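You operate a simulated robot arm through the tools that you are given. There is no shell and no other tool.

Carry out the task below with a simulated robot arm. There is one attempt and no reset: what you move stays moved.

Task
Dress the foot by the grey bend: rub off the fused grit, then tap the green blanking plug home.
Fine: stone first, then light mallet blows, no chips; put both tools back; the other plugs stay proud. Set down upright: rubbing stone. What is to be rubbed or washed off counts as gone when no trace of it is left.

It is judged by the outcome, as a careful person would: the job done as asked, and still so three seconds after it is handed in. It fails if anything else is knocked over, pushed out of place, dropped, spilled or broken.

Robot
A 6-joint arm with a two-finger gripper, fixed in place. Base frame: the origin is on the floor under the middle of its stand, x ahead of it, y to its left, z up; the work surface is at about z = 0.84. Lengths are in m, angles in rad, forces in N, time in s.
It reaches about 1.572 m from its shoulder. Its first joint turns from -2.897 to 2.897 rad. Payload 2.45 kg.
The tool frame sits at the grasp point between the pads (the TCP): z along the fingers, y along the line on which they close. The tips reach 0.02 m beyond it. The gripper opens to 0.14 m; its body begins 0.168 m behind the TCP.
Orientation is that of the tool frame in the base frame, as a unit quaternion [x, y, z, w]. With the fingers straight down and closing along the base's y, the tool's x points along the base's -x, its y along +y and its z along -z.

Tools
- The arm moves only by the tool play_rows. Its argument "plan" is a list of rows, each an object of numbers (a shift or turn left out is 0, a gripper value left out holds the last): "dx", "dy", "dz": the shift along the tool's x, y, z in units of 400 mm (1.0 is 400 mm); "ax", "ay", "az": the turn, a rotation vector about the tool's x, y, z in units of 180 degrees (1.0 is 180 degrees). In form: [{"dx": .., "dy": .., "dz": .., "ax": .., "ay": .., "az": ..}, ...]. A call has 1 to 20 rows; each row is the pose to reach, as a shift and turn from the pose commanded when the call began, along the tool's axes at that moment. "claw" is the gripper command, from -1 (shut) to 1 (fully open), values between in proportion, set as the call begins (left out, the last holds). A call with a number of a shift or a turn outside -1 to 1 is refused whole. A row lasts 0.2 s, in which the tool goes at most 0.05 m and 0.15 rad; a call with a longer step from one row to the next is refused whole, and so is a gripper value outside its range. Where a pose cannot be reached the arm comes as near as it can. A force on the tool above 40 N (or 10 N above the force at the start of the call, whichever is more), or a blocked arm, ends the call early, and 0.2 s more pass. Each finger travels about 0.045 m/s and halts on what it meets, pressing with about 32 N; the grip force reading is that of the motor and also rises with nothing between the fingers. The clock runs only during rows and for 0.2 s after the last one: add rows that repeat a pose to give the fingers time. The reply holds the time, the measured pose of the TCP, the force on the tool along the base axes, the opening and the grip force, in the units named above and with some noise, with the torque about the TCP (base axes, N m) and any sound that the robot's microphone picked up.
- Cameras (640 x 400 px; columns grow to the right, rows downward): "scene" is fixed at [0.051, -0.6495, 1.5562]; the picture's right is [0.80, -0.59, 0.00], its down [-0.21, -0.28, -0.94] and it looks along [0.56, 0.75, -0.35] (base axes); focal length 342 px, centre (320, 200). "wrist" rides on the gripper at [0.078, 0.011, -0.209] in the tool frame; the picture's right is [-0.14, 0.99, 0.00], its down [-0.92, -0.13, -0.37] and it looks along [-0.37, -0.05, 0.93] (tool axes); focal length 280 px, centre (320, 200). There is no depth. A picture from a camera that has moved, and an enlarged one, comes with that camera's place and axes in the base frame and with its lens.
- get_image(camera): a new picture of that camera. The clock stands still meanwhile.
- zoom(camera, box): a new picture of the part [left, top, right, bottom] of that camera's present view, enlarged. The clock stands still meanwhile.
- sign_off(): hands the job in; it is judged then, once.

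Places have to be worked out from the pictures, the camera data and where the tool is seen. Open the gripper and draw the arm clear of the work before you hand the job in, unless the task says otherwise.

The tools are called as a command line: name --argument value ..., lists and objects as JSON in quotes. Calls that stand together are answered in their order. play_rows: Moves the arm, as the interface text tells. Its arguments: {"type":"object","properties":{"plan":{"type":"array"},"claw":{"type":"number"}},"required":["plan"]} The other tools are called the same way: get_image (camera) takes a picture; zoom (camera, box) takes an enlarged picture of a part of a camera's view; sign_off () hands the job in.

At the start:

```text
t: 0.0
tcp_pos: [0.797, 0.1671, 1.2488]
orientation: [0.0, 1.0, 0.0, 0.0]
contact_force: [0.0, -0.6, -0.6]
wrist_torque: [0.03, 0.0, 0.01]
finger_gap: 0.1399
grasp_force: 0.1
```

scene: 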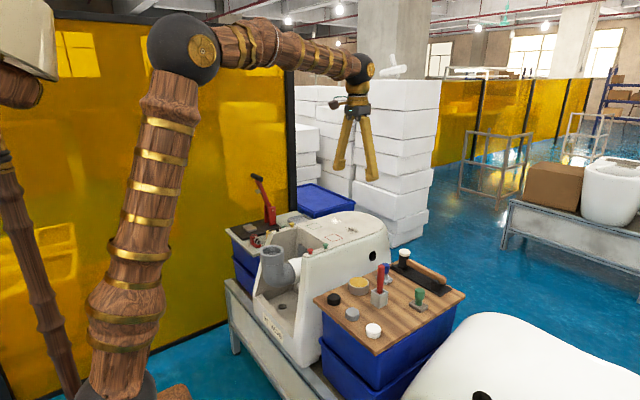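
wrist: 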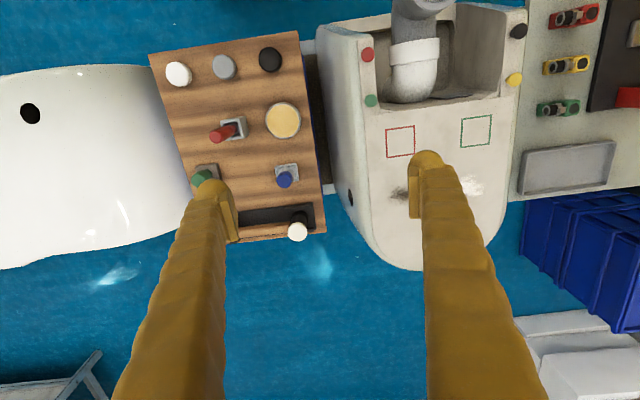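

I'll start by looking closely at the scene from both cameras before I move anything.

zoom --camera "scene" --box '[220, 170, 400, 290]'

zoom --camera "scene" --box '[310, 240, 470, 350]'

zoom --camera "wrist" --box '[310, 0, 540, 150]'

zoom --camera "wrist" --box '[140, 30, 340, 250]'

zoom --camera "wrist" --box '[500, 0, 640, 210]'

zoom --camera "wrist" --box '[330, 90, 530, 280]'

```text
3.33 times, centred on (310, 230) of scene
camera zoom: at [0.051, -0.6495, 1.5562], right [0.8, -0.59, 0.0], down [-0.21, -0.28, -0.94], along [0.56, 0.75, -0.35], focal length 1139 px, centre (353, 100)
```

zoom: 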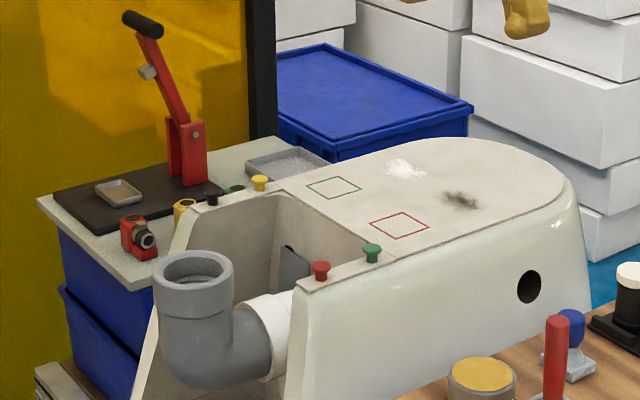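

```text
3.64 times, centred on (390, 295) of scene
camera zoom: at [0.051, -0.6495, 1.5562], right [0.8, -0.59, 0.0], down [-0.21, -0.28, -0.94], along [0.56, 0.75, -0.35], focal length 1243 px, centre (66, -146)
```

zoom: 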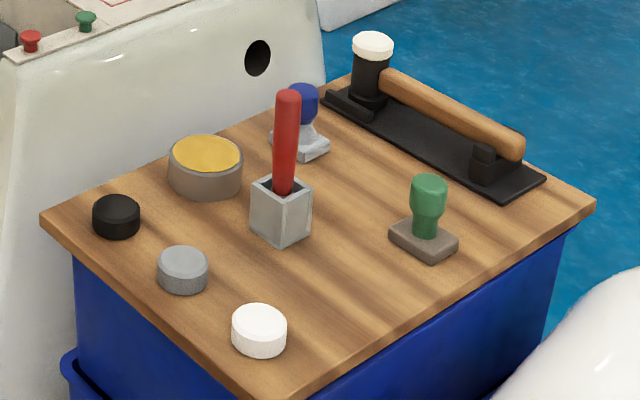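

```text
2.67 times, centred on (425, 75) of wrist
camera zoom: at [0.7186, 0.1778, 1.4571], right [0.14, 0.99, 0.0], down [0.92, -0.13, 0.37], along [0.37, -0.05, -0.93], focal length 748 px, centre (40, 533)
```

zoom: 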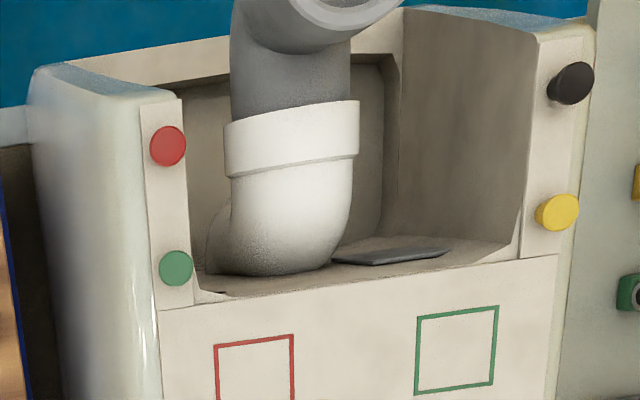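

```text
1.82 times, centred on (240, 140) of wrist
camera zoom: at [0.7186, 0.1778, 1.4571], right [0.14, 0.99, 0.0], down [0.92, -0.13, 0.37], along [0.37, -0.05, -0.93], focal length 510 px, centre (466, 309)
```

zoom: 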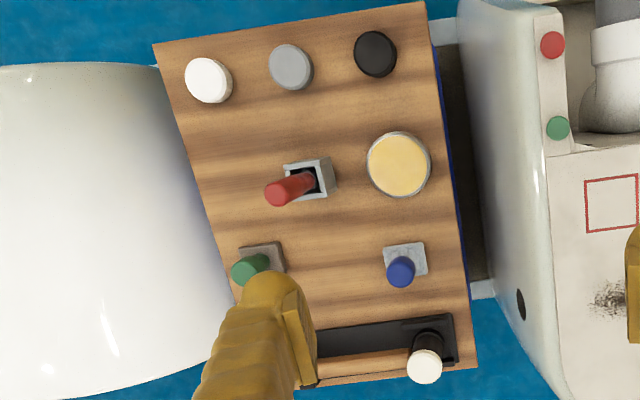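

```text
1.90 times, centred on (570, 105) of wrist
camera zoom: at [0.7186, 0.1778, 1.4571], right [0.14, 0.99, 0.0], down [0.92, -0.13, 0.37], along [0.37, -0.05, -0.93], focal length 534 px, centre (-156, 381)
```

zoom: 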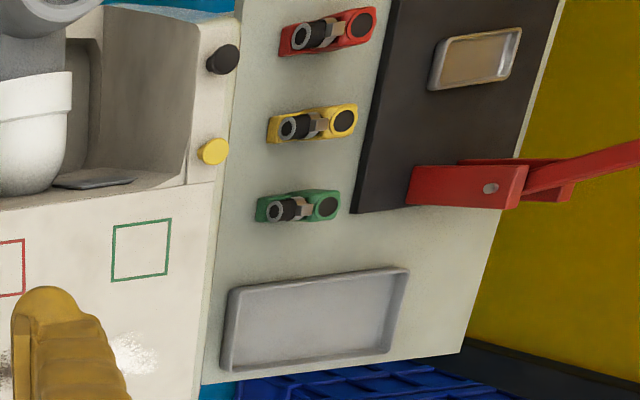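

```text
2.11 times, centred on (430, 185) of wrist
camera zoom: at [0.7186, 0.1778, 1.4571], right [0.14, 0.99, 0.0], down [0.92, -0.13, 0.37], along [0.37, -0.05, -0.93], focal length 590 px, centre (88, 232)
```

zoom: 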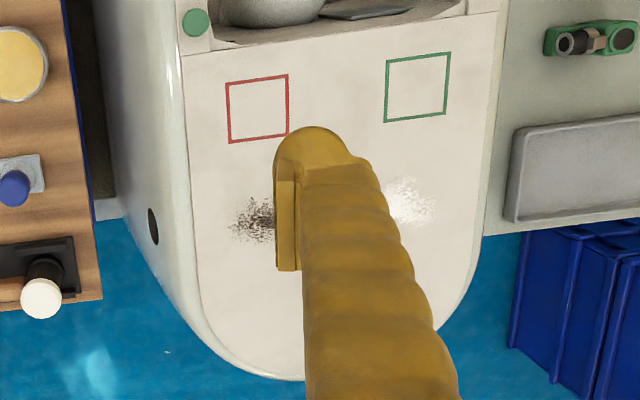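

The foot beside the grey bend has a dark gritty patch, a separate white patch, and four plugs in red, green, black and yellow. I'll fly the wrist camera at a safe height to the tool board, to tell the stone from the other handled block.

play_rows --plan '[{"dx": -0.0, "dy": -0.09, "dz": 0.0}, {"dx": 0.0, "dy": -0.18, "dz": 0.0}, {"dx": 0.0, "dy": -0.27, "dz": 0.04}, {"dx": 0.0, "dy": -0.36, "dz": 0.08}, {"dx": 0.0, "dy": -0.45, "dz": 0.12}, {"dx": 0.0, "dy": -0.54, "dz": 0.16}, {"dx": 0.0, "dy": -0.54, "dz": 0.16}]'

get_image --camera "wrist"

get_image --camera "scene"

```text
t: 1.6
tcp_pos: [0.797, -0.0499, 1.1845]
orientation: [0.0, 1.0, 0.001, -0.001]
contact_force: [0.5, 0.3, -0.4]
wrist_torque: [-0.03, -0.01, 0.03]
finger_gap: 0.1403
grasp_force: 0.2
```

```text
taken
camera wrist: at [0.7177, -0.0397, 1.3929], right [0.14, 0.99, 0.0], down [0.92, -0.13, 0.37], along [0.37, -0.05, -0.93], focal length 280 px, centre (320, 200)
```

wrist: 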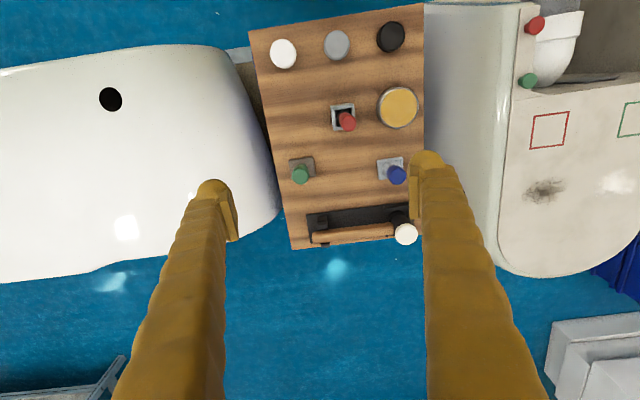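

```text
taken
```

scene: 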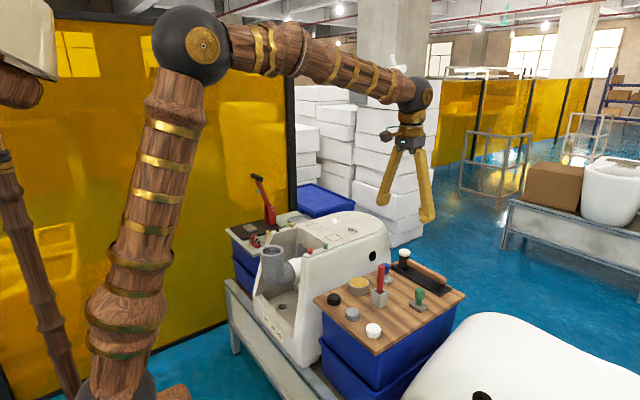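

The board is in view now, so I'll zoom in on each tool.

zoom --camera "wrist" --box '[270, 90, 440, 200]'

zoom --camera "wrist" --box '[270, 150, 440, 260]'

zoom --camera "wrist" --box '[490, 140, 640, 240]'

zoom --camera "scene" --box '[370, 250, 460, 320]'

zoom --camera "scene" --box '[290, 205, 400, 275]'

```text
3.64 times, centred on (355, 145) of wrist
camera zoom: at [0.7177, -0.0397, 1.3929], right [0.14, 0.99, 0.0], down [0.92, -0.13, 0.37], along [0.37, -0.05, -0.93], focal length 1020 px, centre (193, 400)
```

zoom: 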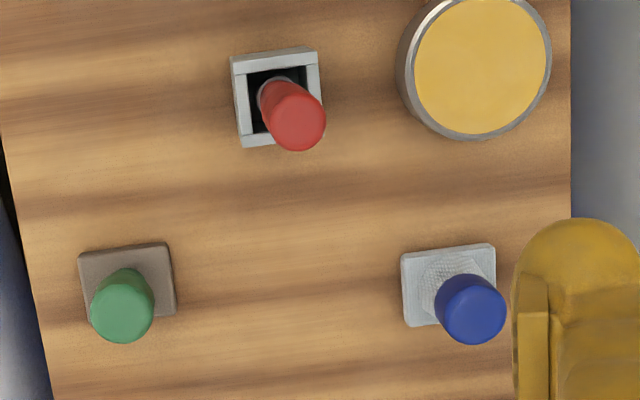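

```text
3.64 times, centred on (355, 205) of wrist
camera zoom: at [0.7177, -0.0397, 1.3929], right [0.14, 0.99, 0.0], down [0.92, -0.13, 0.37], along [0.37, -0.05, -0.93], focal length 1020 px, centre (193, 182)
```

zoom: 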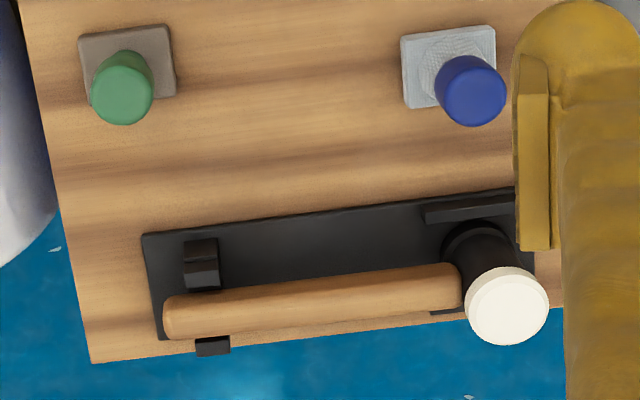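

```text
4.00 times, centred on (565, 190) of wrist
camera zoom: at [0.7177, -0.0397, 1.3929], right [0.14, 0.99, 0.0], down [0.92, -0.13, 0.37], along [0.37, -0.05, -0.93], focal length 1122 px, centre (-660, 240)
```

zoom: 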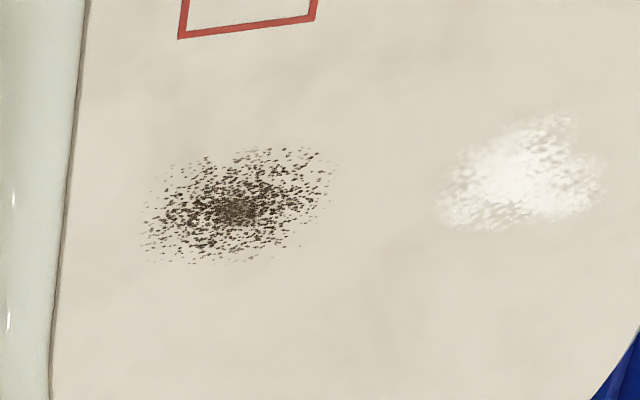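

```text
5.71 times, centred on (415, 285) of scene
camera zoom: at [0.051, -0.6495, 1.5562], right [0.8, -0.59, 0.0], down [-0.21, -0.28, -0.94], along [0.56, 0.75, -0.35], focal length 1953 px, centre (-223, -286)
```

zoom: 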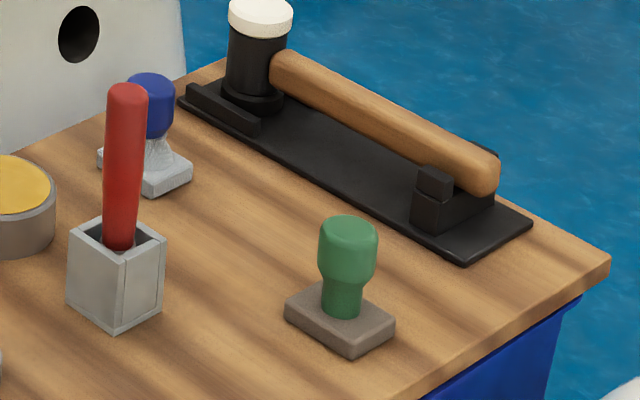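

```text
5.71 times, centred on (345, 240) of scene
camera zoom: at [0.051, -0.6495, 1.5562], right [0.8, -0.59, 0.0], down [-0.21, -0.28, -0.94], along [0.56, 0.75, -0.35], focal length 1953 px, centre (177, -29)
```

zoom: 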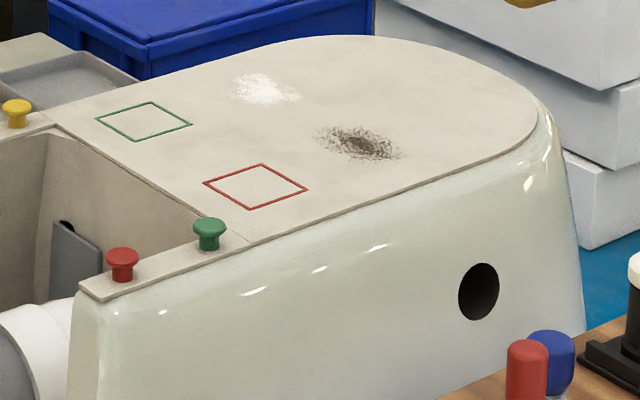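

The green-handled block has a brown-grey stone sole, so that is the rubbing stone. The blue-handled block has a pale cloth-like pad, and the dark speckle is the fused grit. Triangulating puts the stone near (0.863, -0.095) with its handle top at z≈0.90, so I'll move above it with the gripper partly closed for a closer look.

play_rows --plan '[{"dx": -0.033, "dy": -0.022, "dz": 0.07}, {"dx": -0.066, "dy": -0.044, "dz": 0.14}, {"dx": -0.1, "dy": -0.066, "dz": 0.21}, {"dx": -0.133, "dy": -0.088, "dz": 0.28}, {"dx": -0.165, "dy": -0.11, "dz": 0.35}, {"dx": -0.165, "dy": -0.11, "dz": 0.35}]' --claw 0.15

get_image --camera "wrist"

zoom --camera "scene" --box '[370, 200, 460, 320]'

```text
t: 3.0
tcp_pos: [0.8645, -0.0935, 1.0434]
orientation: [0.0, 1.0, 0.0, 0.0]
contact_force: [0.5, -0.3, 0.7]
wrist_torque: [0.03, 0.01, 0.02]
finger_gap: 0.0805
grasp_force: 0.1
```

```text
taken
camera wrist: at [0.7846, -0.0827, 1.2522], right [0.14, 0.99, 0.0], down [0.92, -0.13, 0.37], along [0.37, -0.05, -0.93], focal length 280 px, centre (320, 200)
```

wrist: 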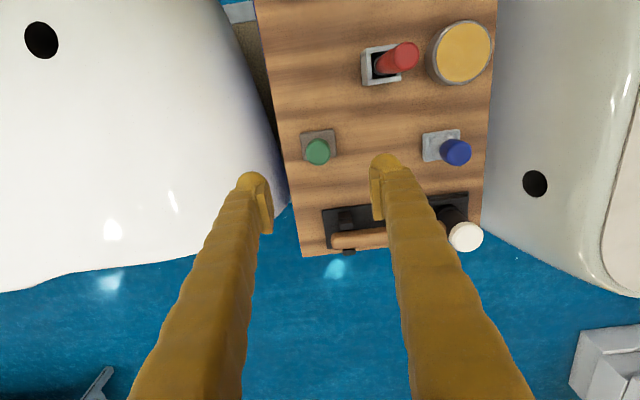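

```text
3.33 times, centred on (415, 260) of scene
camera zoom: at [0.051, -0.6495, 1.5562], right [0.8, -0.59, 0.0], down [-0.21, -0.28, -0.94], along [0.56, 0.75, -0.35], focal length 1139 px, centre (3, 0)
```

zoom: 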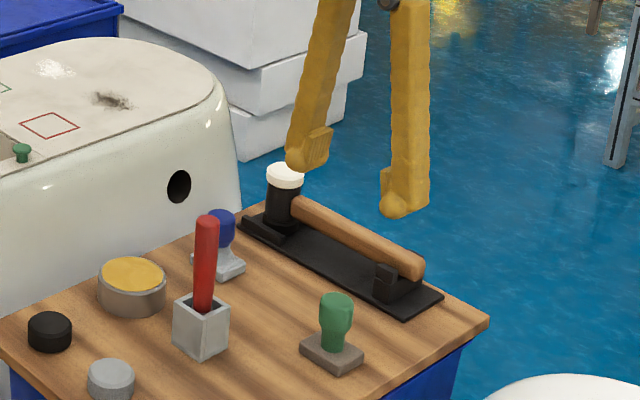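

The stone is almost directly below the fingers. I'll zoom in to refine its position and height.

zoom --camera "wrist" --box '[280, 110, 380, 180]'

zoom --camera "wrist" --box '[300, 170, 500, 270]'

zoom --camera "scene" --box '[400, 275, 440, 315]'

```text
5.71 times, centred on (330, 145) of wrist
camera zoom: at [0.7846, -0.0827, 1.2522], right [0.14, 0.99, 0.0], down [0.92, -0.13, 0.37], along [0.37, -0.05, -0.93], focal length 1602 px, centre (263, 514)
```

zoom: 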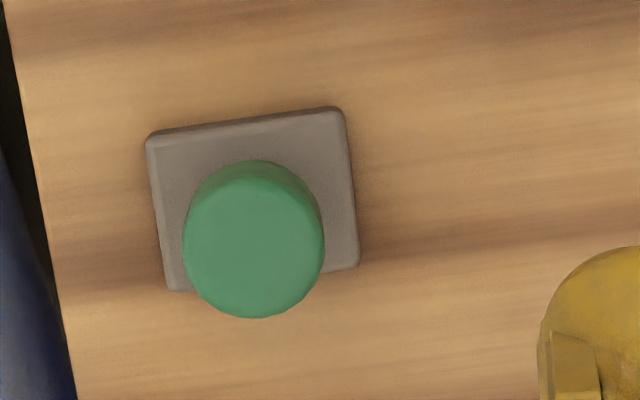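

```text
3.20 times, centred on (400, 220) of wrist
camera zoom: at [0.7846, -0.0827, 1.2522], right [0.14, 0.99, 0.0], down [0.92, -0.13, 0.37], along [0.37, -0.05, -0.93], focal length 897 px, centre (64, 136)
```

zoom: 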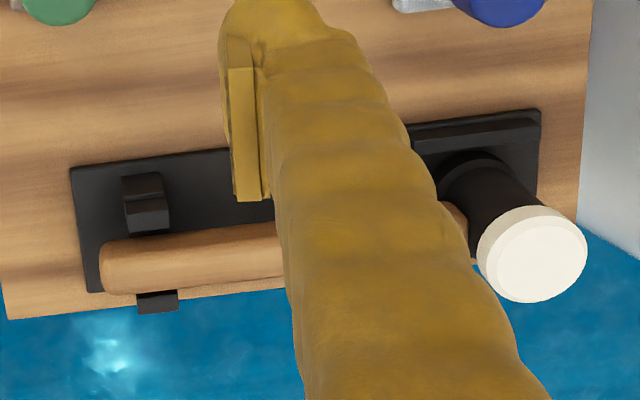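

```text
10.00 times, centred on (420, 295) of scene
camera zoom: at [0.051, -0.6495, 1.5562], right [0.8, -0.59, 0.0], down [-0.21, -0.28, -0.94], along [0.56, 0.75, -0.35], focal length 3418 px, centre (-680, -750)
```

zoom: 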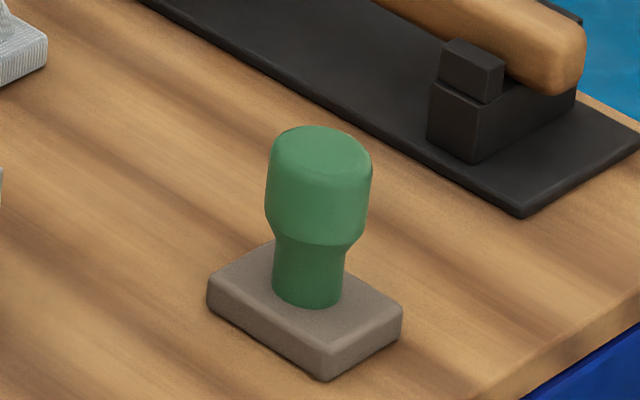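

The stone's knob is about 31 mm across, centred near (0.860, -0.0955) with its top at z≈0.902. The board is at z≈0.839 and the stone is about 10 mm thick, so I'll descend with the TCP to z≈0.888.

play_rows --plan '[{"dx": 0.0075, "dy": -0.0065, "dz": 0.08}, {"dx": 0.0075, "dy": -0.0065, "dz": 0.16}, {"dx": 0.0075, "dy": -0.0065, "dz": 0.24}, {"dx": 0.0075, "dy": -0.0065, "dz": 0.31}, {"dx": 0.0075, "dy": -0.0065, "dz": 0.36}, {"dx": 0.0075, "dy": -0.0065, "dz": 0.392}, {"dx": 0.0075, "dy": -0.0065, "dz": 0.392}]'

get_image --camera "wrist"

zoom --camera "scene" --box '[370, 240, 470, 310]'

```text
t: 4.6
tcp_pos: [0.8607, -0.0961, 0.8867]
orientation: [0.0, 1.0, 0.0, 0.001]
contact_force: [0.1, 0.3, 0.2]
wrist_torque: [0.01, -0.02, 0.01]
finger_gap: 0.0805
grasp_force: 0.0
```

```text
taken
camera wrist: at [0.7817, -0.0854, 1.0946], right [0.14, 0.99, 0.0], down [0.92, -0.13, 0.37], along [0.37, -0.05, -0.93], focal length 280 px, centre (320, 200)
```

wrist: 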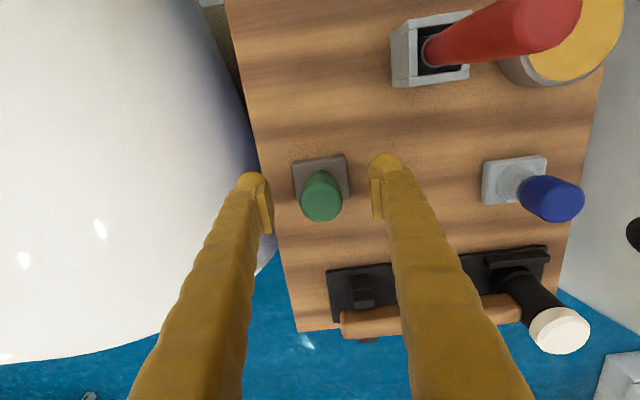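

```text
5.71 times, centred on (420, 275) of scene
camera zoom: at [0.051, -0.6495, 1.5562], right [0.8, -0.59, 0.0], down [-0.21, -0.28, -0.94], along [0.56, 0.75, -0.35], focal length 1953 px, centre (-251, -229)
```

zoom: 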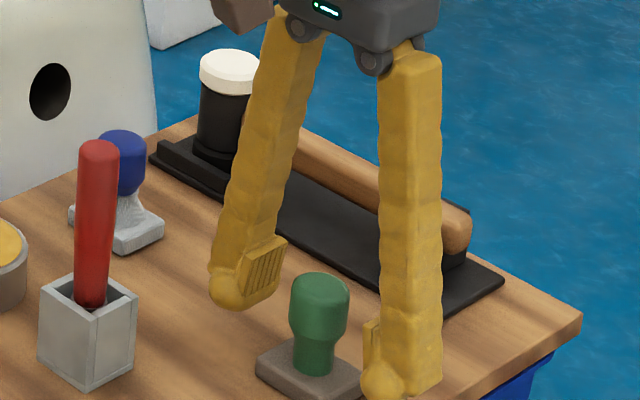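

The knob sits centred between the pads at the right height, so I'll close the gripper.

play_rows --plan '[{"dz": 0.0}, {"dz": 0.0}, {"dz": 0.0}, {"dz": 0.0}, {"dz": 0.0}]' --claw -1

zoom --camera "scene" --box '[370, 240, 470, 310]'

get_image --camera "wrist"

```text
t: 5.8
tcp_pos: [0.8607, -0.0962, 0.885]
orientation: [0.0, 1.0, 0.0, 0.0]
contact_force: [0.2, 0.5, -0.5]
wrist_torque: [0.01, -0.02, -0.03]
finger_gap: 0.0274
grasp_force: 32.0
```

```text
5.71 times, centred on (420, 275) of scene
camera zoom: at [0.051, -0.6495, 1.5562], right [0.8, -0.59, 0.0], down [-0.21, -0.28, -0.94], along [0.56, 0.75, -0.35], focal length 1953 px, centre (-251, -229)
```

zoom: 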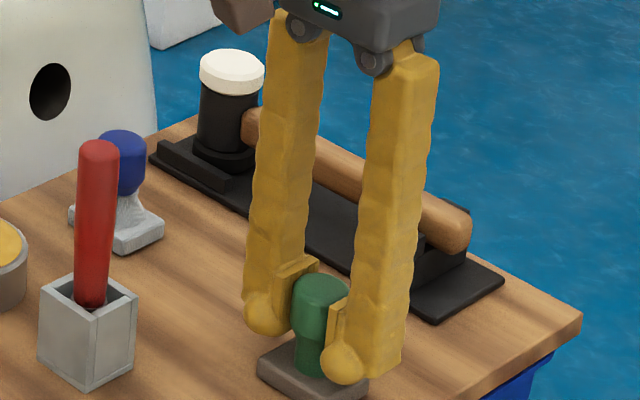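

```text
taken
camera wrist: at [0.7817, -0.0854, 1.0947], right [0.14, 0.99, 0.0], down [0.92, -0.13, 0.37], along [0.37, -0.05, -0.93], focal length 280 px, centre (320, 200)
```

wrist: 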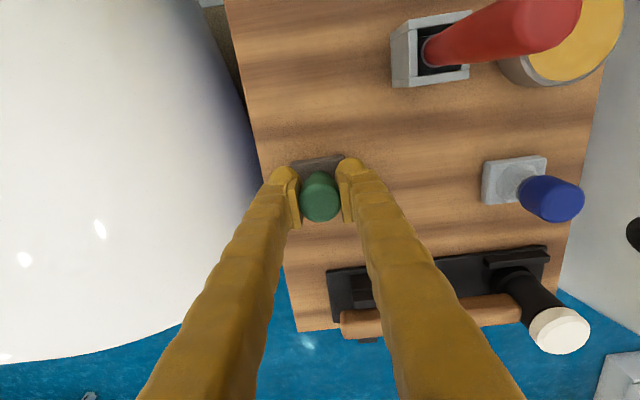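

The knob is gripped at a 27 mm gap and 32 N. I'll lift straight up, slowly at first, and check that the stone comes with the gripper.

play_rows --plan '[{"dz": -0.01}, {"dz": -0.03}, {"dz": -0.08}, {"dz": -0.16}, {"dz": -0.25}, {"dz": -0.34}, {"dz": -0.43}, {"dz": -0.5}, {"dz": -0.5}]'

get_image --camera "wrist"

zoom --camera "scene" --box '[370, 180, 470, 310]'

```text
t: 7.8
tcp_pos: [0.8605, -0.0953, 1.0867]
orientation: [0.0, 1.0, 0.0, 0.0]
contact_force: [0.7, -0.5, 0.5]
wrist_torque: [-0.02, -0.03, 0.02]
finger_gap: 0.0
grasp_force: 29.5
```

```text
taken
camera wrist: at [0.7823, -0.0846, 1.295], right [0.14, 0.99, 0.0], down [0.92, -0.13, 0.37], along [0.37, -0.05, -0.93], focal length 280 px, centre (320, 200)
```

wrist: 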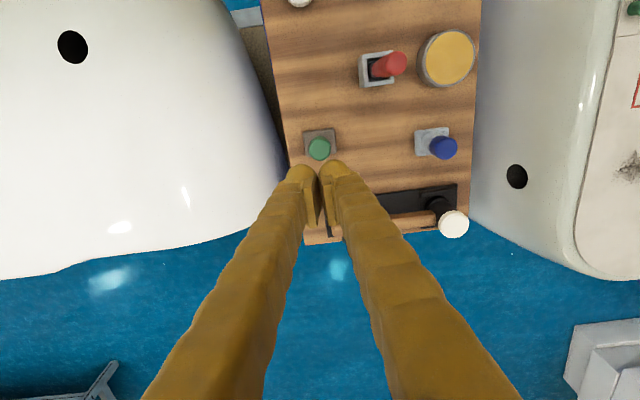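

```text
3.08 times, centred on (420, 245) of scene
camera zoom: at [0.051, -0.6495, 1.5562], right [0.8, -0.59, 0.0], down [-0.21, -0.28, -0.94], along [0.56, 0.75, -0.35], focal length 1052 px, centre (12, 62)
```

zoom: 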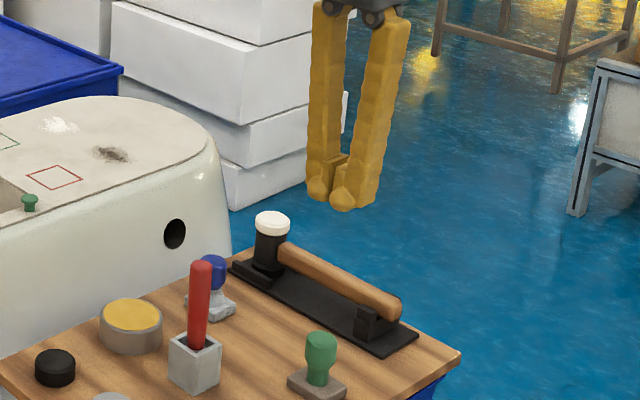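

The gripper slid off the knob without disturbing the stone: the gap reads 0 and the stone still stands in place. I'll reopen, go back down around the knob, and look closely at how the pads line up with it before closing again.

play_rows --plan '[{"dz": 0.0}, {"dz": 0.0}, {"dz": 0.0}, {"dz": 0.0}, {"dz": 0.1}, {"dz": 0.2}, {"dz": 0.3}, {"dz": 0.4}, {"dz": 0.45}, {"dz": 0.5}, {"dz": 0.5}]' --claw -0.25

zoom --camera "wrist" --box '[270, 150, 370, 230]'

zoom --camera "scene" --box '[400, 270, 440, 310]'

```text
t: 10.2
tcp_pos: [0.8602, -0.0955, 0.8866]
orientation: [0.0, 1.0, 0.0, 0.0]
contact_force: [0.1, -0.5, -0.3]
wrist_torque: [0.02, -0.01, 0.01]
finger_gap: 0.0526
grasp_force: 0.0
```

```text
5.00 times, centred on (320, 190) of wrist
camera zoom: at [0.7812, -0.0841, 1.0952], right [0.14, 0.99, 0.0], down [0.92, -0.13, 0.37], along [0.37, -0.05, -0.93], focal length 1402 px, centre (320, 250)
```

zoom: 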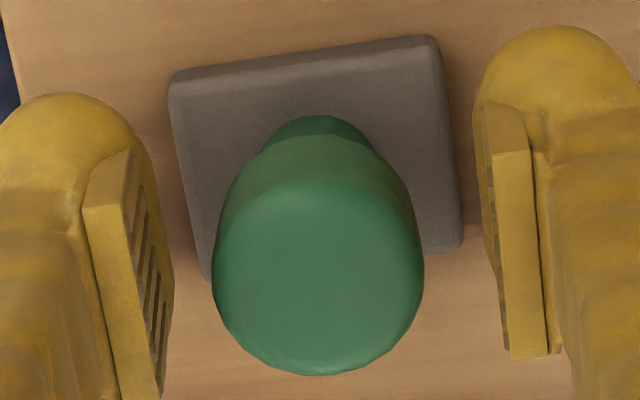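

```text
10.00 times, centred on (420, 290) of scene
camera zoom: at [0.051, -0.6495, 1.5562], right [0.8, -0.59, 0.0], down [-0.21, -0.28, -0.94], along [0.56, 0.75, -0.35], focal length 3418 px, centre (-680, -700)
```

zoom: 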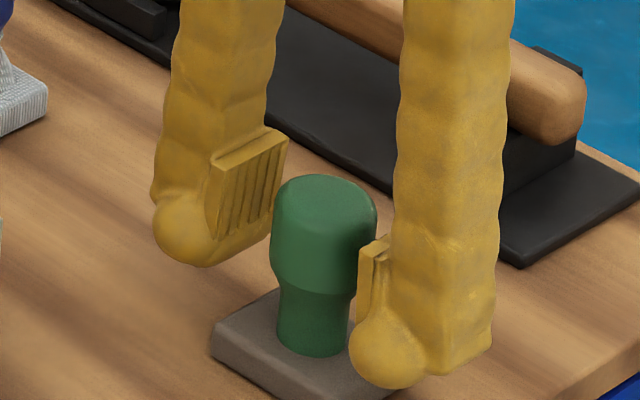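

The pads are centred on the knob in x and y but grip its upper, tapering part. I'll go 10 mm lower so they bear on the body of the knob, then close and make a very small, slow test lift.

play_rows --plan '[{"dx": -0.004, "dz": 0.012}, {"dx": -0.004, "dz": 0.025}, {"dx": -0.004, "dz": 0.025}]'

zoom --camera "scene" --box '[400, 270, 440, 310]'

play_rows --plan '[{"dz": 0.0}, {"dz": 0.0}, {"dz": 0.0}, {"dz": 0.0}, {"dz": 0.0}]' --claw -1

zoom --camera "scene" --box '[400, 270, 440, 310]'

zoom --camera "wrist" --box '[270, 150, 370, 230]'

```text
t: 11.0
tcp_pos: [0.8622, -0.0946, 0.877]
orientation: [0.0, 1.0, 0.0, 0.0]
contact_force: [0.0, -0.3, -0.5]
wrist_torque: [-0.01, -0.01, -0.02]
finger_gap: 0.0525
grasp_force: 0.1
```

```text
10.00 times, centred on (420, 290) of scene
camera zoom: at [0.051, -0.6495, 1.5562], right [0.8, -0.59, 0.0], down [-0.21, -0.28, -0.94], along [0.56, 0.75, -0.35], focal length 3418 px, centre (-680, -700)
```

zoom: 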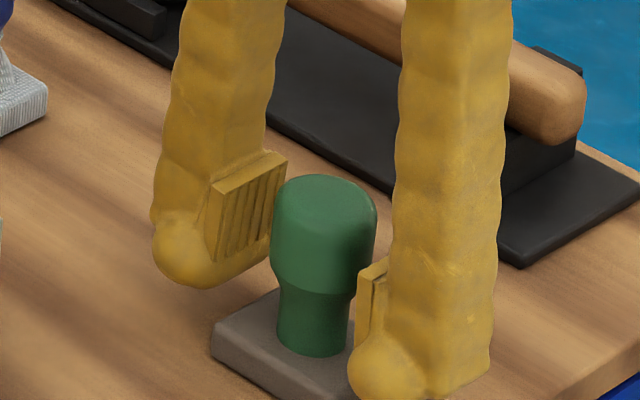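

```text
t: 12.2
tcp_pos: [0.8622, -0.0931, 0.8766]
orientation: [0.0, 1.0, 0.0, 0.0]
contact_force: [-0.3, 0.4, 0.6]
wrist_torque: [-0.02, 0.02, 0.02]
finger_gap: 0.0273
grasp_force: 32.1
```

```text
10.00 times, centred on (420, 290) of scene
camera zoom: at [0.051, -0.6495, 1.5562], right [0.8, -0.59, 0.0], down [-0.21, -0.28, -0.94], along [0.56, 0.75, -0.35], focal length 3418 px, centre (-680, -700)
```

zoom: 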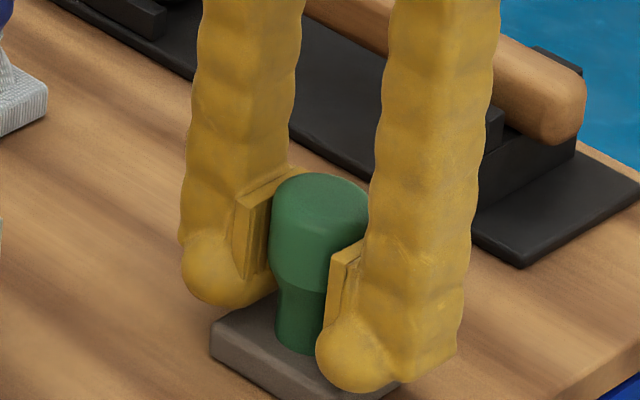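

```text
5.00 times, centred on (320, 190) of wrist
camera zoom: at [0.7825, -0.0839, 1.0861], right [0.14, 0.99, 0.0], down [0.92, -0.13, 0.37], along [0.37, -0.05, -0.93], focal length 1402 px, centre (320, 250)
```

zoom: 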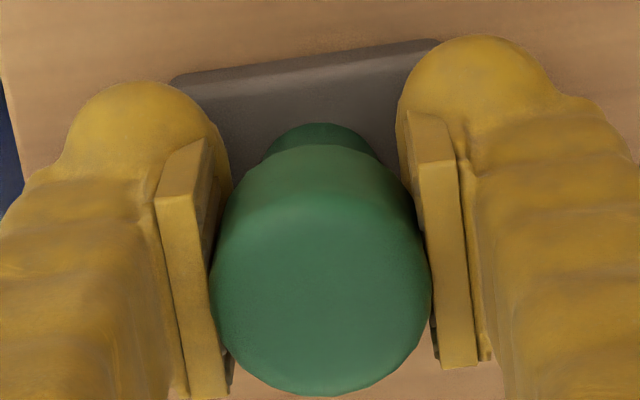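

Both pads now sit flat on the knob. Next is a very slow test lift of about 12 mm.

play_rows --plan '[{"dz": -0.003}, {"dz": -0.006}, {"dz": -0.01}, {"dz": -0.015}, {"dz": -0.02}, {"dz": -0.025}, {"dz": -0.03}, {"dz": -0.03}]'

zoom --camera "scene" --box '[400, 270, 440, 310]'

```text
t: 14.0
tcp_pos: [0.8617, -0.0953, 0.8893]
orientation: [0.0, 1.0, 0.0, 0.0]
contact_force: [0.1, -0.3, 0.0]
wrist_torque: [0.03, -0.01, 0.04]
finger_gap: 0.0277
grasp_force: 32.0
```

```text
10.00 times, centred on (420, 290) of scene
camera zoom: at [0.051, -0.6495, 1.5562], right [0.8, -0.59, 0.0], down [-0.21, -0.28, -0.94], along [0.56, 0.75, -0.35], focal length 3418 px, centre (-680, -700)
```

zoom: 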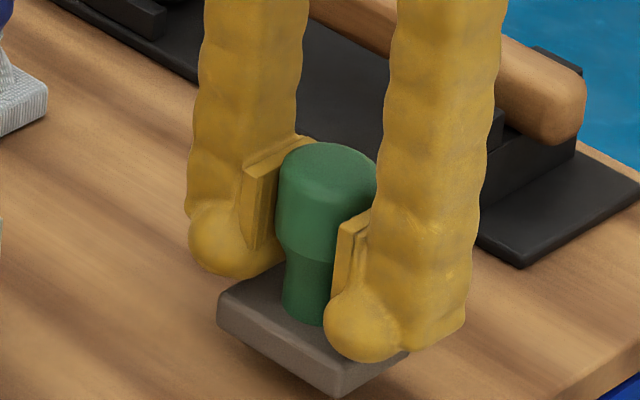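

The stone has lifted off the board this time. I'll keep lifting at a moderate speed and check the hold again.

play_rows --plan '[{"dz": -0.02}, {"dz": -0.045}, {"dz": -0.075}, {"dz": -0.11}, {"dz": -0.15}, {"dz": -0.19}, {"dz": -0.23}, {"dz": -0.27}, {"dz": -0.31}, {"dz": -0.35}, {"dz": -0.385}, {"dz": -0.41}, {"dz": -0.425}, {"dz": -0.425}]'

get_image --camera "wrist"

zoom --camera "scene" --box '[380, 200, 460, 270]'

```text
t: 17.0
tcp_pos: [0.8625, -0.0963, 1.0592]
orientation: [0.0, 1.0, 0.0, 0.0]
contact_force: [1.1, 0.0, -0.4]
wrist_torque: [0.0, 0.0, 0.02]
finger_gap: 0.0275
grasp_force: 32.1
```

```text
taken
camera wrist: at [0.783, -0.0855, 1.2681], right [0.14, 0.99, 0.0], down [0.92, -0.13, 0.37], along [0.37, -0.05, -0.93], focal length 280 px, centre (320, 200)
```

wrist: 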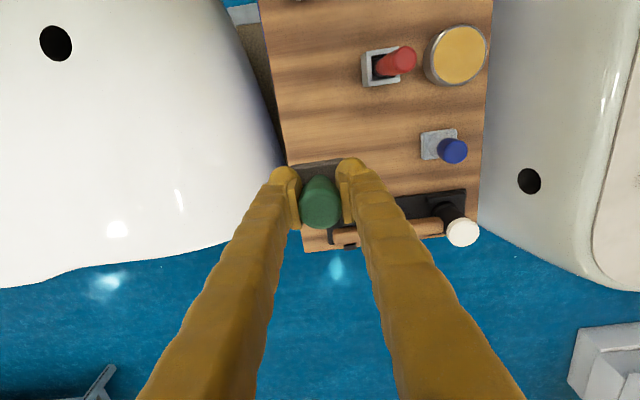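

```text
5.71 times, centred on (420, 235) of scene
camera zoom: at [0.051, -0.6495, 1.5562], right [0.8, -0.59, 0.0], down [-0.21, -0.28, -0.94], along [0.56, 0.75, -0.35], focal length 1953 px, centre (-251, 0)
```

zoom: 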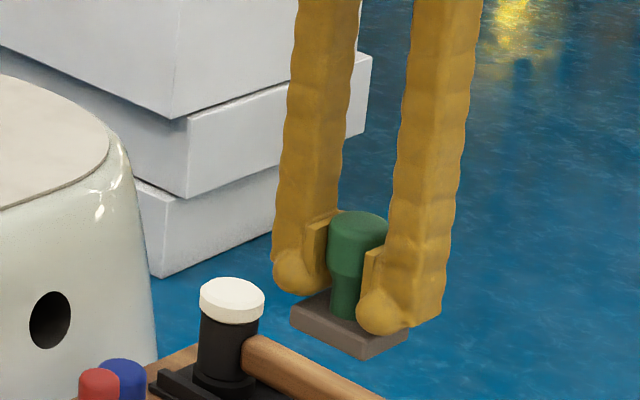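

The stone is held firmly and hangs level. I'll carry it over towards the grit at this safe height, stopping short so that I can see the patch.

play_rows --plan '[{"dx": -0.01, "dy": 0.04}, {"dx": -0.03, "dy": 0.12}, {"dx": -0.05, "dy": 0.2}, {"dx": -0.07, "dy": 0.28}, {"dx": -0.09, "dy": 0.36}, {"dx": -0.11, "dy": 0.44}, {"dx": -0.13, "dy": 0.52}, {"dx": -0.15, "dy": 0.6}, {"dx": -0.17, "dy": 0.68}, {"dx": -0.19, "dy": 0.75}, {"dx": -0.196, "dy": 0.789}, {"dx": -0.196, "dy": 0.789}]'

get_image --camera "wrist"

zoom --camera "wrist" --box '[280, 80, 520, 230]'

zoom --camera "scene" --box '[290, 150, 420, 280]'

```text
t: 19.6
tcp_pos: [0.9426, 0.2206, 1.0589]
orientation: [-0.001, 1.0, 0.0, 0.0]
contact_force: [1.3, 0.3, -2.0]
wrist_torque: [-0.02, 0.02, 0.0]
finger_gap: 0.0274
grasp_force: 31.4
```

```text
taken
camera wrist: at [0.8623, 0.2323, 1.267], right [0.14, 0.99, 0.0], down [0.92, -0.13, 0.37], along [0.37, -0.05, -0.93], focal length 280 px, centre (320, 200)
```

wrist: 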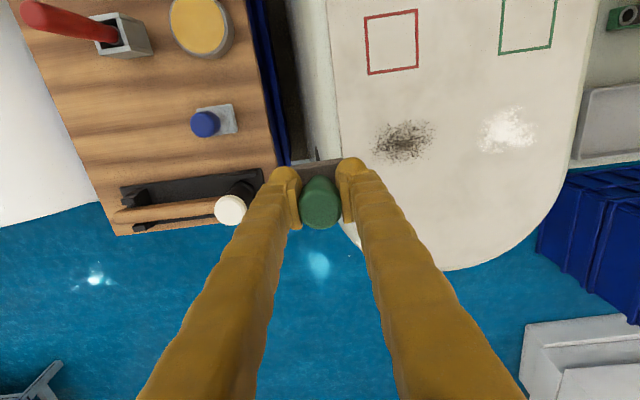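

```text
2.67 times, centred on (400, 155) of wrist
camera zoom: at [0.8623, 0.2323, 1.267], right [0.14, 0.99, 0.0], down [0.92, -0.13, 0.37], along [0.37, -0.05, -0.93], focal length 748 px, centre (107, 320)
```

zoom: 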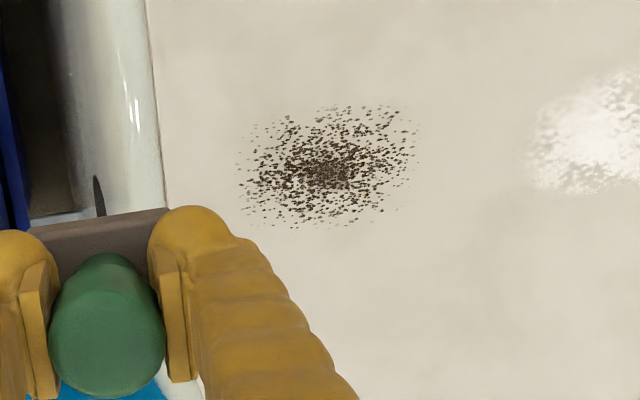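

```text
3.08 times, centred on (355, 215) of scene
camera zoom: at [0.051, -0.6495, 1.5562], right [0.8, -0.59, 0.0], down [-0.21, -0.28, -0.94], along [0.56, 0.75, -0.35], focal length 1052 px, centre (212, 154)
```

zoom: 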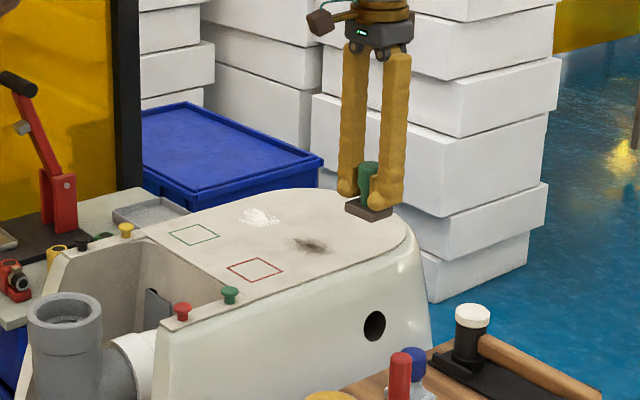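

The grit spans about x 0.908–0.966 and y 0.281–0.363, and the foot surface is at z≈0.93. The red square ends near x 0.858 and the white patch starts near y 0.41, so there is room to rub without touching either. I'll hover the stone about 2 cm above the patch to check alignment.

play_rows --plan '[{"dx": 0.002, "dy": 0.04}, {"dx": 0.004, "dy": 0.1}, {"dx": 0.006, "dy": 0.16, "dz": 0.03}, {"dx": 0.0075, "dy": 0.22, "dz": 0.08}, {"dx": 0.0075, "dy": 0.2548, "dz": 0.13}, {"dx": 0.0075, "dy": 0.2548, "dz": 0.175}, {"dx": 0.0075, "dy": 0.2548, "dz": 0.175}]'

get_image --camera "wrist"

zoom --camera "wrist" --box '[250, 110, 410, 230]'

zoom --camera "scene" --box '[310, 170, 410, 260]'

```text
t: 21.2
tcp_pos: [0.9384, 0.3232, 0.9889]
orientation: [0.001, 1.0, 0.0, 0.0]
contact_force: [-0.2, 0.1, -1.7]
wrist_torque: [0.01, 0.0, 0.0]
finger_gap: 0.0274
grasp_force: 32.1
```

```text
taken
camera wrist: at [0.8591, 0.3339, 1.1979], right [0.14, 0.99, 0.0], down [0.92, -0.13, 0.37], along [0.37, -0.05, -0.93], focal length 280 px, centre (320, 200)
```

wrist: 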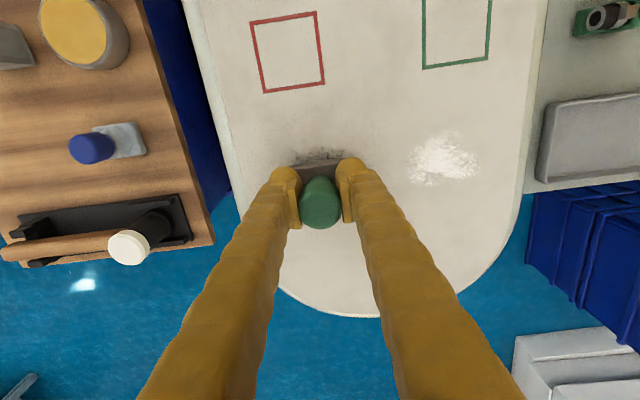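

```text
3.33 times, centred on (330, 170) of wrist
camera zoom: at [0.8591, 0.3339, 1.1979], right [0.14, 0.99, 0.0], down [0.92, -0.13, 0.37], along [0.37, -0.05, -0.93], focal length 935 px, centre (287, 300)
```

zoom: 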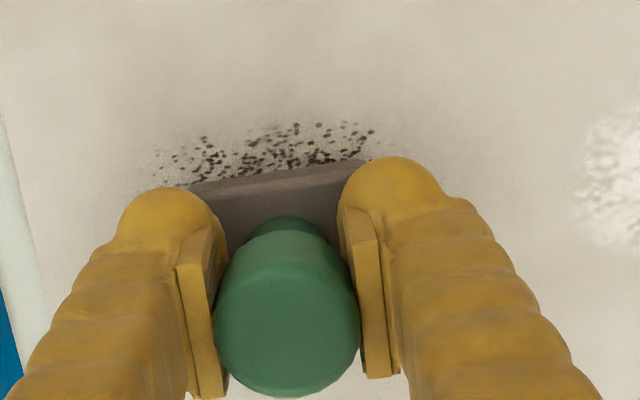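

```text
4.44 times, centred on (360, 215) of scene
camera zoom: at [0.051, -0.6495, 1.5562], right [0.8, -0.59, 0.0], down [-0.21, -0.28, -0.94], along [0.56, 0.75, -0.35], focal length 1519 px, centre (142, 133)
```

zoom: 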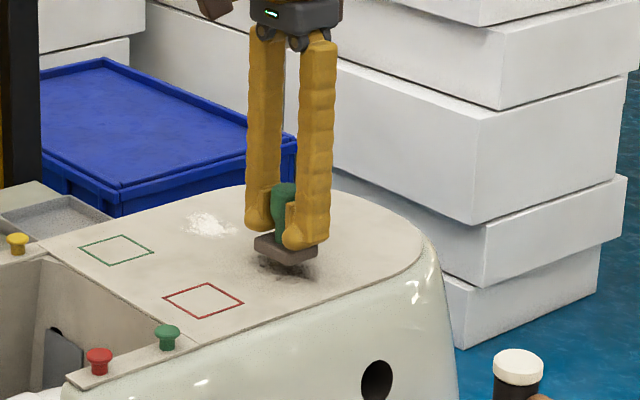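

The stone hovers over the patch and the grit is visible just ahead of it. I'll lower in small steps to feel for contact.

play_rows --plan '[{"dz": 0.01}, {"dz": 0.02}, {"dz": 0.03}, {"dz": 0.0325}, {"dz": 0.035}, {"dz": 0.0375}, {"dz": 0.04}]'

zoom --camera "scene" --box '[330, 190, 390, 240]'

```text
t: 22.8
tcp_pos: [0.9387, 0.3229, 0.9749]
orientation: [0.0, 1.0, 0.0, 0.001]
contact_force: [-1.1, 1.7, 23.8]
wrist_torque: [-0.02, -0.1, -0.02]
finger_gap: 0.0277
grasp_force: 32.1
```

```text
8.00 times, centred on (360, 215) of scene
camera zoom: at [0.051, -0.6495, 1.5562], right [0.8, -0.59, 0.0], down [-0.21, -0.28, -0.94], along [0.56, 0.75, -0.35], focal length 2734 px, centre (0, 80)
```

zoom: 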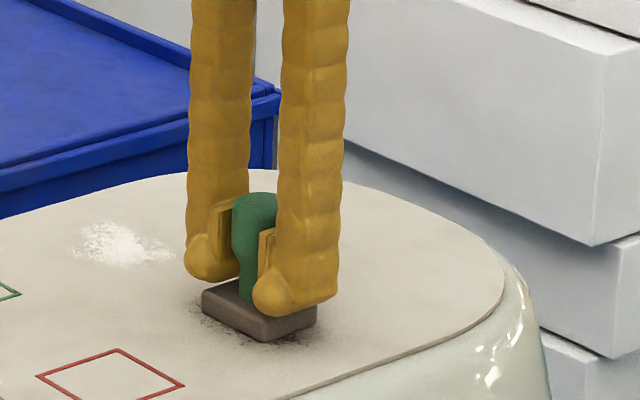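

Contact, but the reading is 24 N, which is more than I want. I'll ease up by about 0.8 mm to get a lighter pressure.

play_rows --plan '[{"dz": -0.001}, {"dz": -0.002}, {"dz": -0.002}]'

```text
t: 23.6
tcp_pos: [0.938, 0.3227, 0.9748]
orientation: [0.0, 1.0, 0.0, 0.001]
contact_force: [4.5, 0.3, 17.7]
wrist_torque: [-0.03, -0.28, 0.0]
finger_gap: 0.0273
grasp_force: 32.0
```

The contact stiffness looks like about 8 N/mm. I'll ease up another 1 mm to roughly 10 N and make some gentle strokes along y across the middle of the patch.

play_rows --plan '[{"dz": -0.0025}, {"dy": 0.03, "dz": -0.0025}, {"dy": 0.06, "dz": -0.0025}, {"dy": 0.07, "dz": -0.0025}, {"dy": 0.035, "dz": -0.0025}, {"dy": 0.0, "dz": -0.0025}, {"dy": -0.035, "dz": -0.0025}, {"dy": -0.07, "dz": -0.0025}, {"dy": -0.035, "dz": -0.0025}, {"dy": 0.0, "dz": -0.0025}, {"dy": 0.035, "dz": -0.0025}, {"dy": 0.07, "dz": -0.0025}, {"dy": 0.035, "dz": -0.0025}, {"dy": 0.0, "dz": -0.0025}, {"dy": -0.035, "dz": -0.0025}, {"dy": -0.07, "dz": -0.0025}, {"dy": -0.035, "dz": -0.0025}, {"dy": 0.0, "dz": -0.0025}]'

zoom --camera "wrist" --box '[250, 110, 410, 230]'

zoom --camera "scene" --box '[330, 190, 390, 240]'

```text
t: 27.4
tcp_pos: [0.9379, 0.3199, 0.9749]
orientation: [0.0, 1.0, 0.001, 0.001]
contact_force: [0.1, -0.9, 0.3]
wrist_torque: [-0.02, -0.05, -0.03]
finger_gap: 0.0274
grasp_force: 31.5
```

```text
3.33 times, centred on (330, 170) of wrist
camera zoom: at [0.8593, 0.3319, 1.1835], right [0.14, 0.99, 0.0], down [0.92, -0.13, 0.37], along [0.37, -0.05, -0.93], focal length 935 px, centre (287, 300)
```

zoom: 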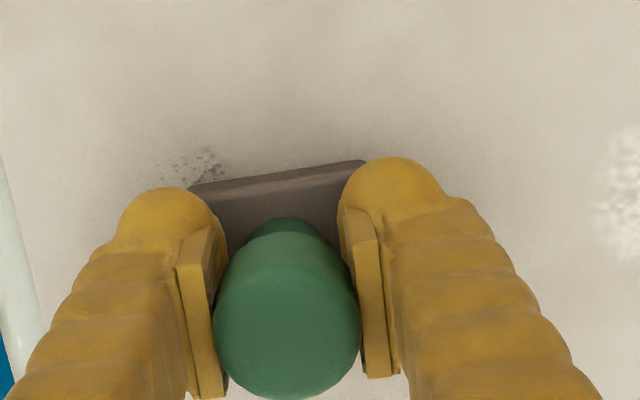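

```text
8.00 times, centred on (360, 215) of scene
camera zoom: at [0.051, -0.6495, 1.5562], right [0.8, -0.59, 0.0], down [-0.21, -0.28, -0.94], along [0.56, 0.75, -0.35], focal length 2734 px, centre (0, 80)
```

zoom: 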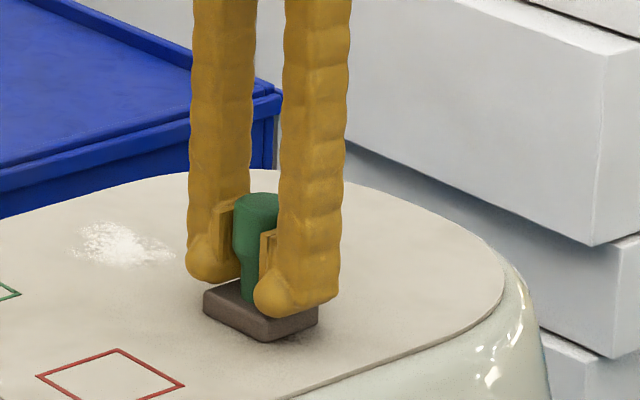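

The rubbing works and most of the visible speckle has gone, with a trace left at the upper left in the wrist view. I'll lift clear and step aside to inspect the whole patch.

play_rows --plan '[{"dz": -0.02}, {"dz": -0.06}, {"dz": -0.12, "dy": -0.03}, {"dz": -0.18, "dy": -0.1}, {"dz": -0.2, "dy": -0.18}, {"dz": -0.2, "dy": -0.25}, {"dz": -0.2, "dy": -0.25}]'

zoom --camera "wrist" --box '[280, 80, 520, 230]'

zoom --camera "scene" --box '[300, 190, 400, 260]'

```text
t: 29.0
tcp_pos: [0.9362, 0.2206, 1.0549]
orientation: [0.0, 1.0, 0.0, 0.0]
contact_force: [0.8, -0.6, -0.9]
wrist_torque: [-0.02, 0.03, -0.03]
finger_gap: 0.0275
grasp_force: 31.4
```

```text
2.67 times, centred on (400, 155) of wrist
camera zoom: at [0.8579, 0.2319, 1.2644], right [0.14, 0.99, 0.0], down [0.92, -0.13, 0.37], along [0.37, -0.05, -0.93], focal length 748 px, centre (107, 320)
```

zoom: 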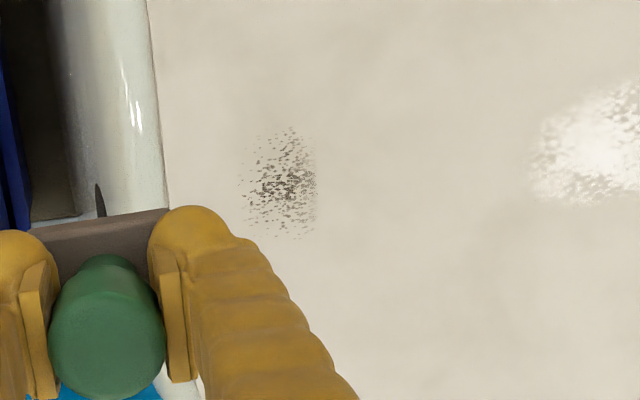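

```text
5.71 times, centred on (350, 225) of scene
camera zoom: at [0.051, -0.6495, 1.5562], right [0.8, -0.59, 0.0], down [-0.21, -0.28, -0.94], along [0.56, 0.75, -0.35], focal length 1953 px, centre (149, 57)
```

zoom: 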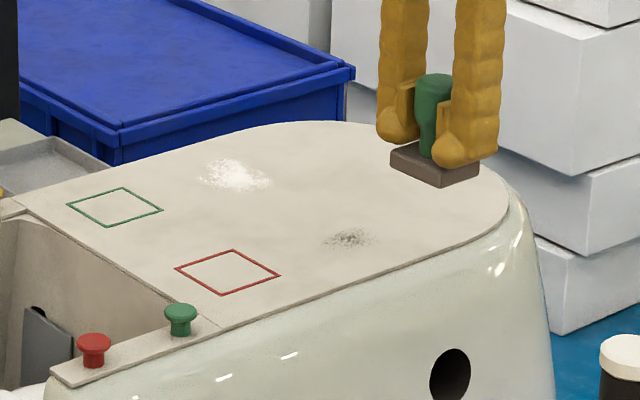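

The y>0.314 part of the patch is clean; faint speckle remains over x 0.910–0.961, y 0.280–0.314. I'll set the stone down on that remainder, centred at y≈0.297.

play_rows --plan '[{"dy": 0.08}, {"dy": 0.15, "dz": 0.03}, {"dy": 0.1875, "dz": 0.09}, {"dy": 0.1875, "dz": 0.15}, {"dy": 0.1875, "dz": 0.185}, {"dy": 0.1875, "dz": 0.192}, {"dy": 0.1875, "dz": 0.1945}, {"dy": 0.1875, "dz": 0.197}, {"dy": 0.1875, "dz": 0.1995}, {"dy": 0.1875, "dz": 0.201}]'

```text
t: 31.2
tcp_pos: [0.9379, 0.2967, 0.9741]
orientation: [0.0, 1.0, 0.001, 0.0]
contact_force: [-0.6, -0.2, -0.2]
wrist_torque: [-0.01, 0.0, -0.01]
finger_gap: 0.0274
grasp_force: 31.7
```

There's no contact yet at this height, so I'll keep going down in half-millimetre steps.

play_rows --plan '[{"dz": 0.00125}, {"dz": 0.0025}]'

play_rows --plan '[{"dz": 0.00125}, {"dz": 0.00125}]'

```text
t: 31.8
tcp_pos: [0.9372, 0.2961, 0.9741]
orientation: [-0.001, 1.0, 0.0, 0.001]
contact_force: [-0.6, -2.9, 10.4]
wrist_torque: [-0.02, 0.04, -0.01]
finger_gap: 0.0275
grasp_force: 31.8
```

```text
t: 32.4
tcp_pos: [0.9371, 0.2965, 0.975]
orientation: [0.0, 1.0, 0.0, 0.001]
contact_force: [-3.7, -3.0, 23.5]
wrist_torque: [-0.03, 0.05, -0.06]
finger_gap: 0.0275
grasp_force: 32.1
```

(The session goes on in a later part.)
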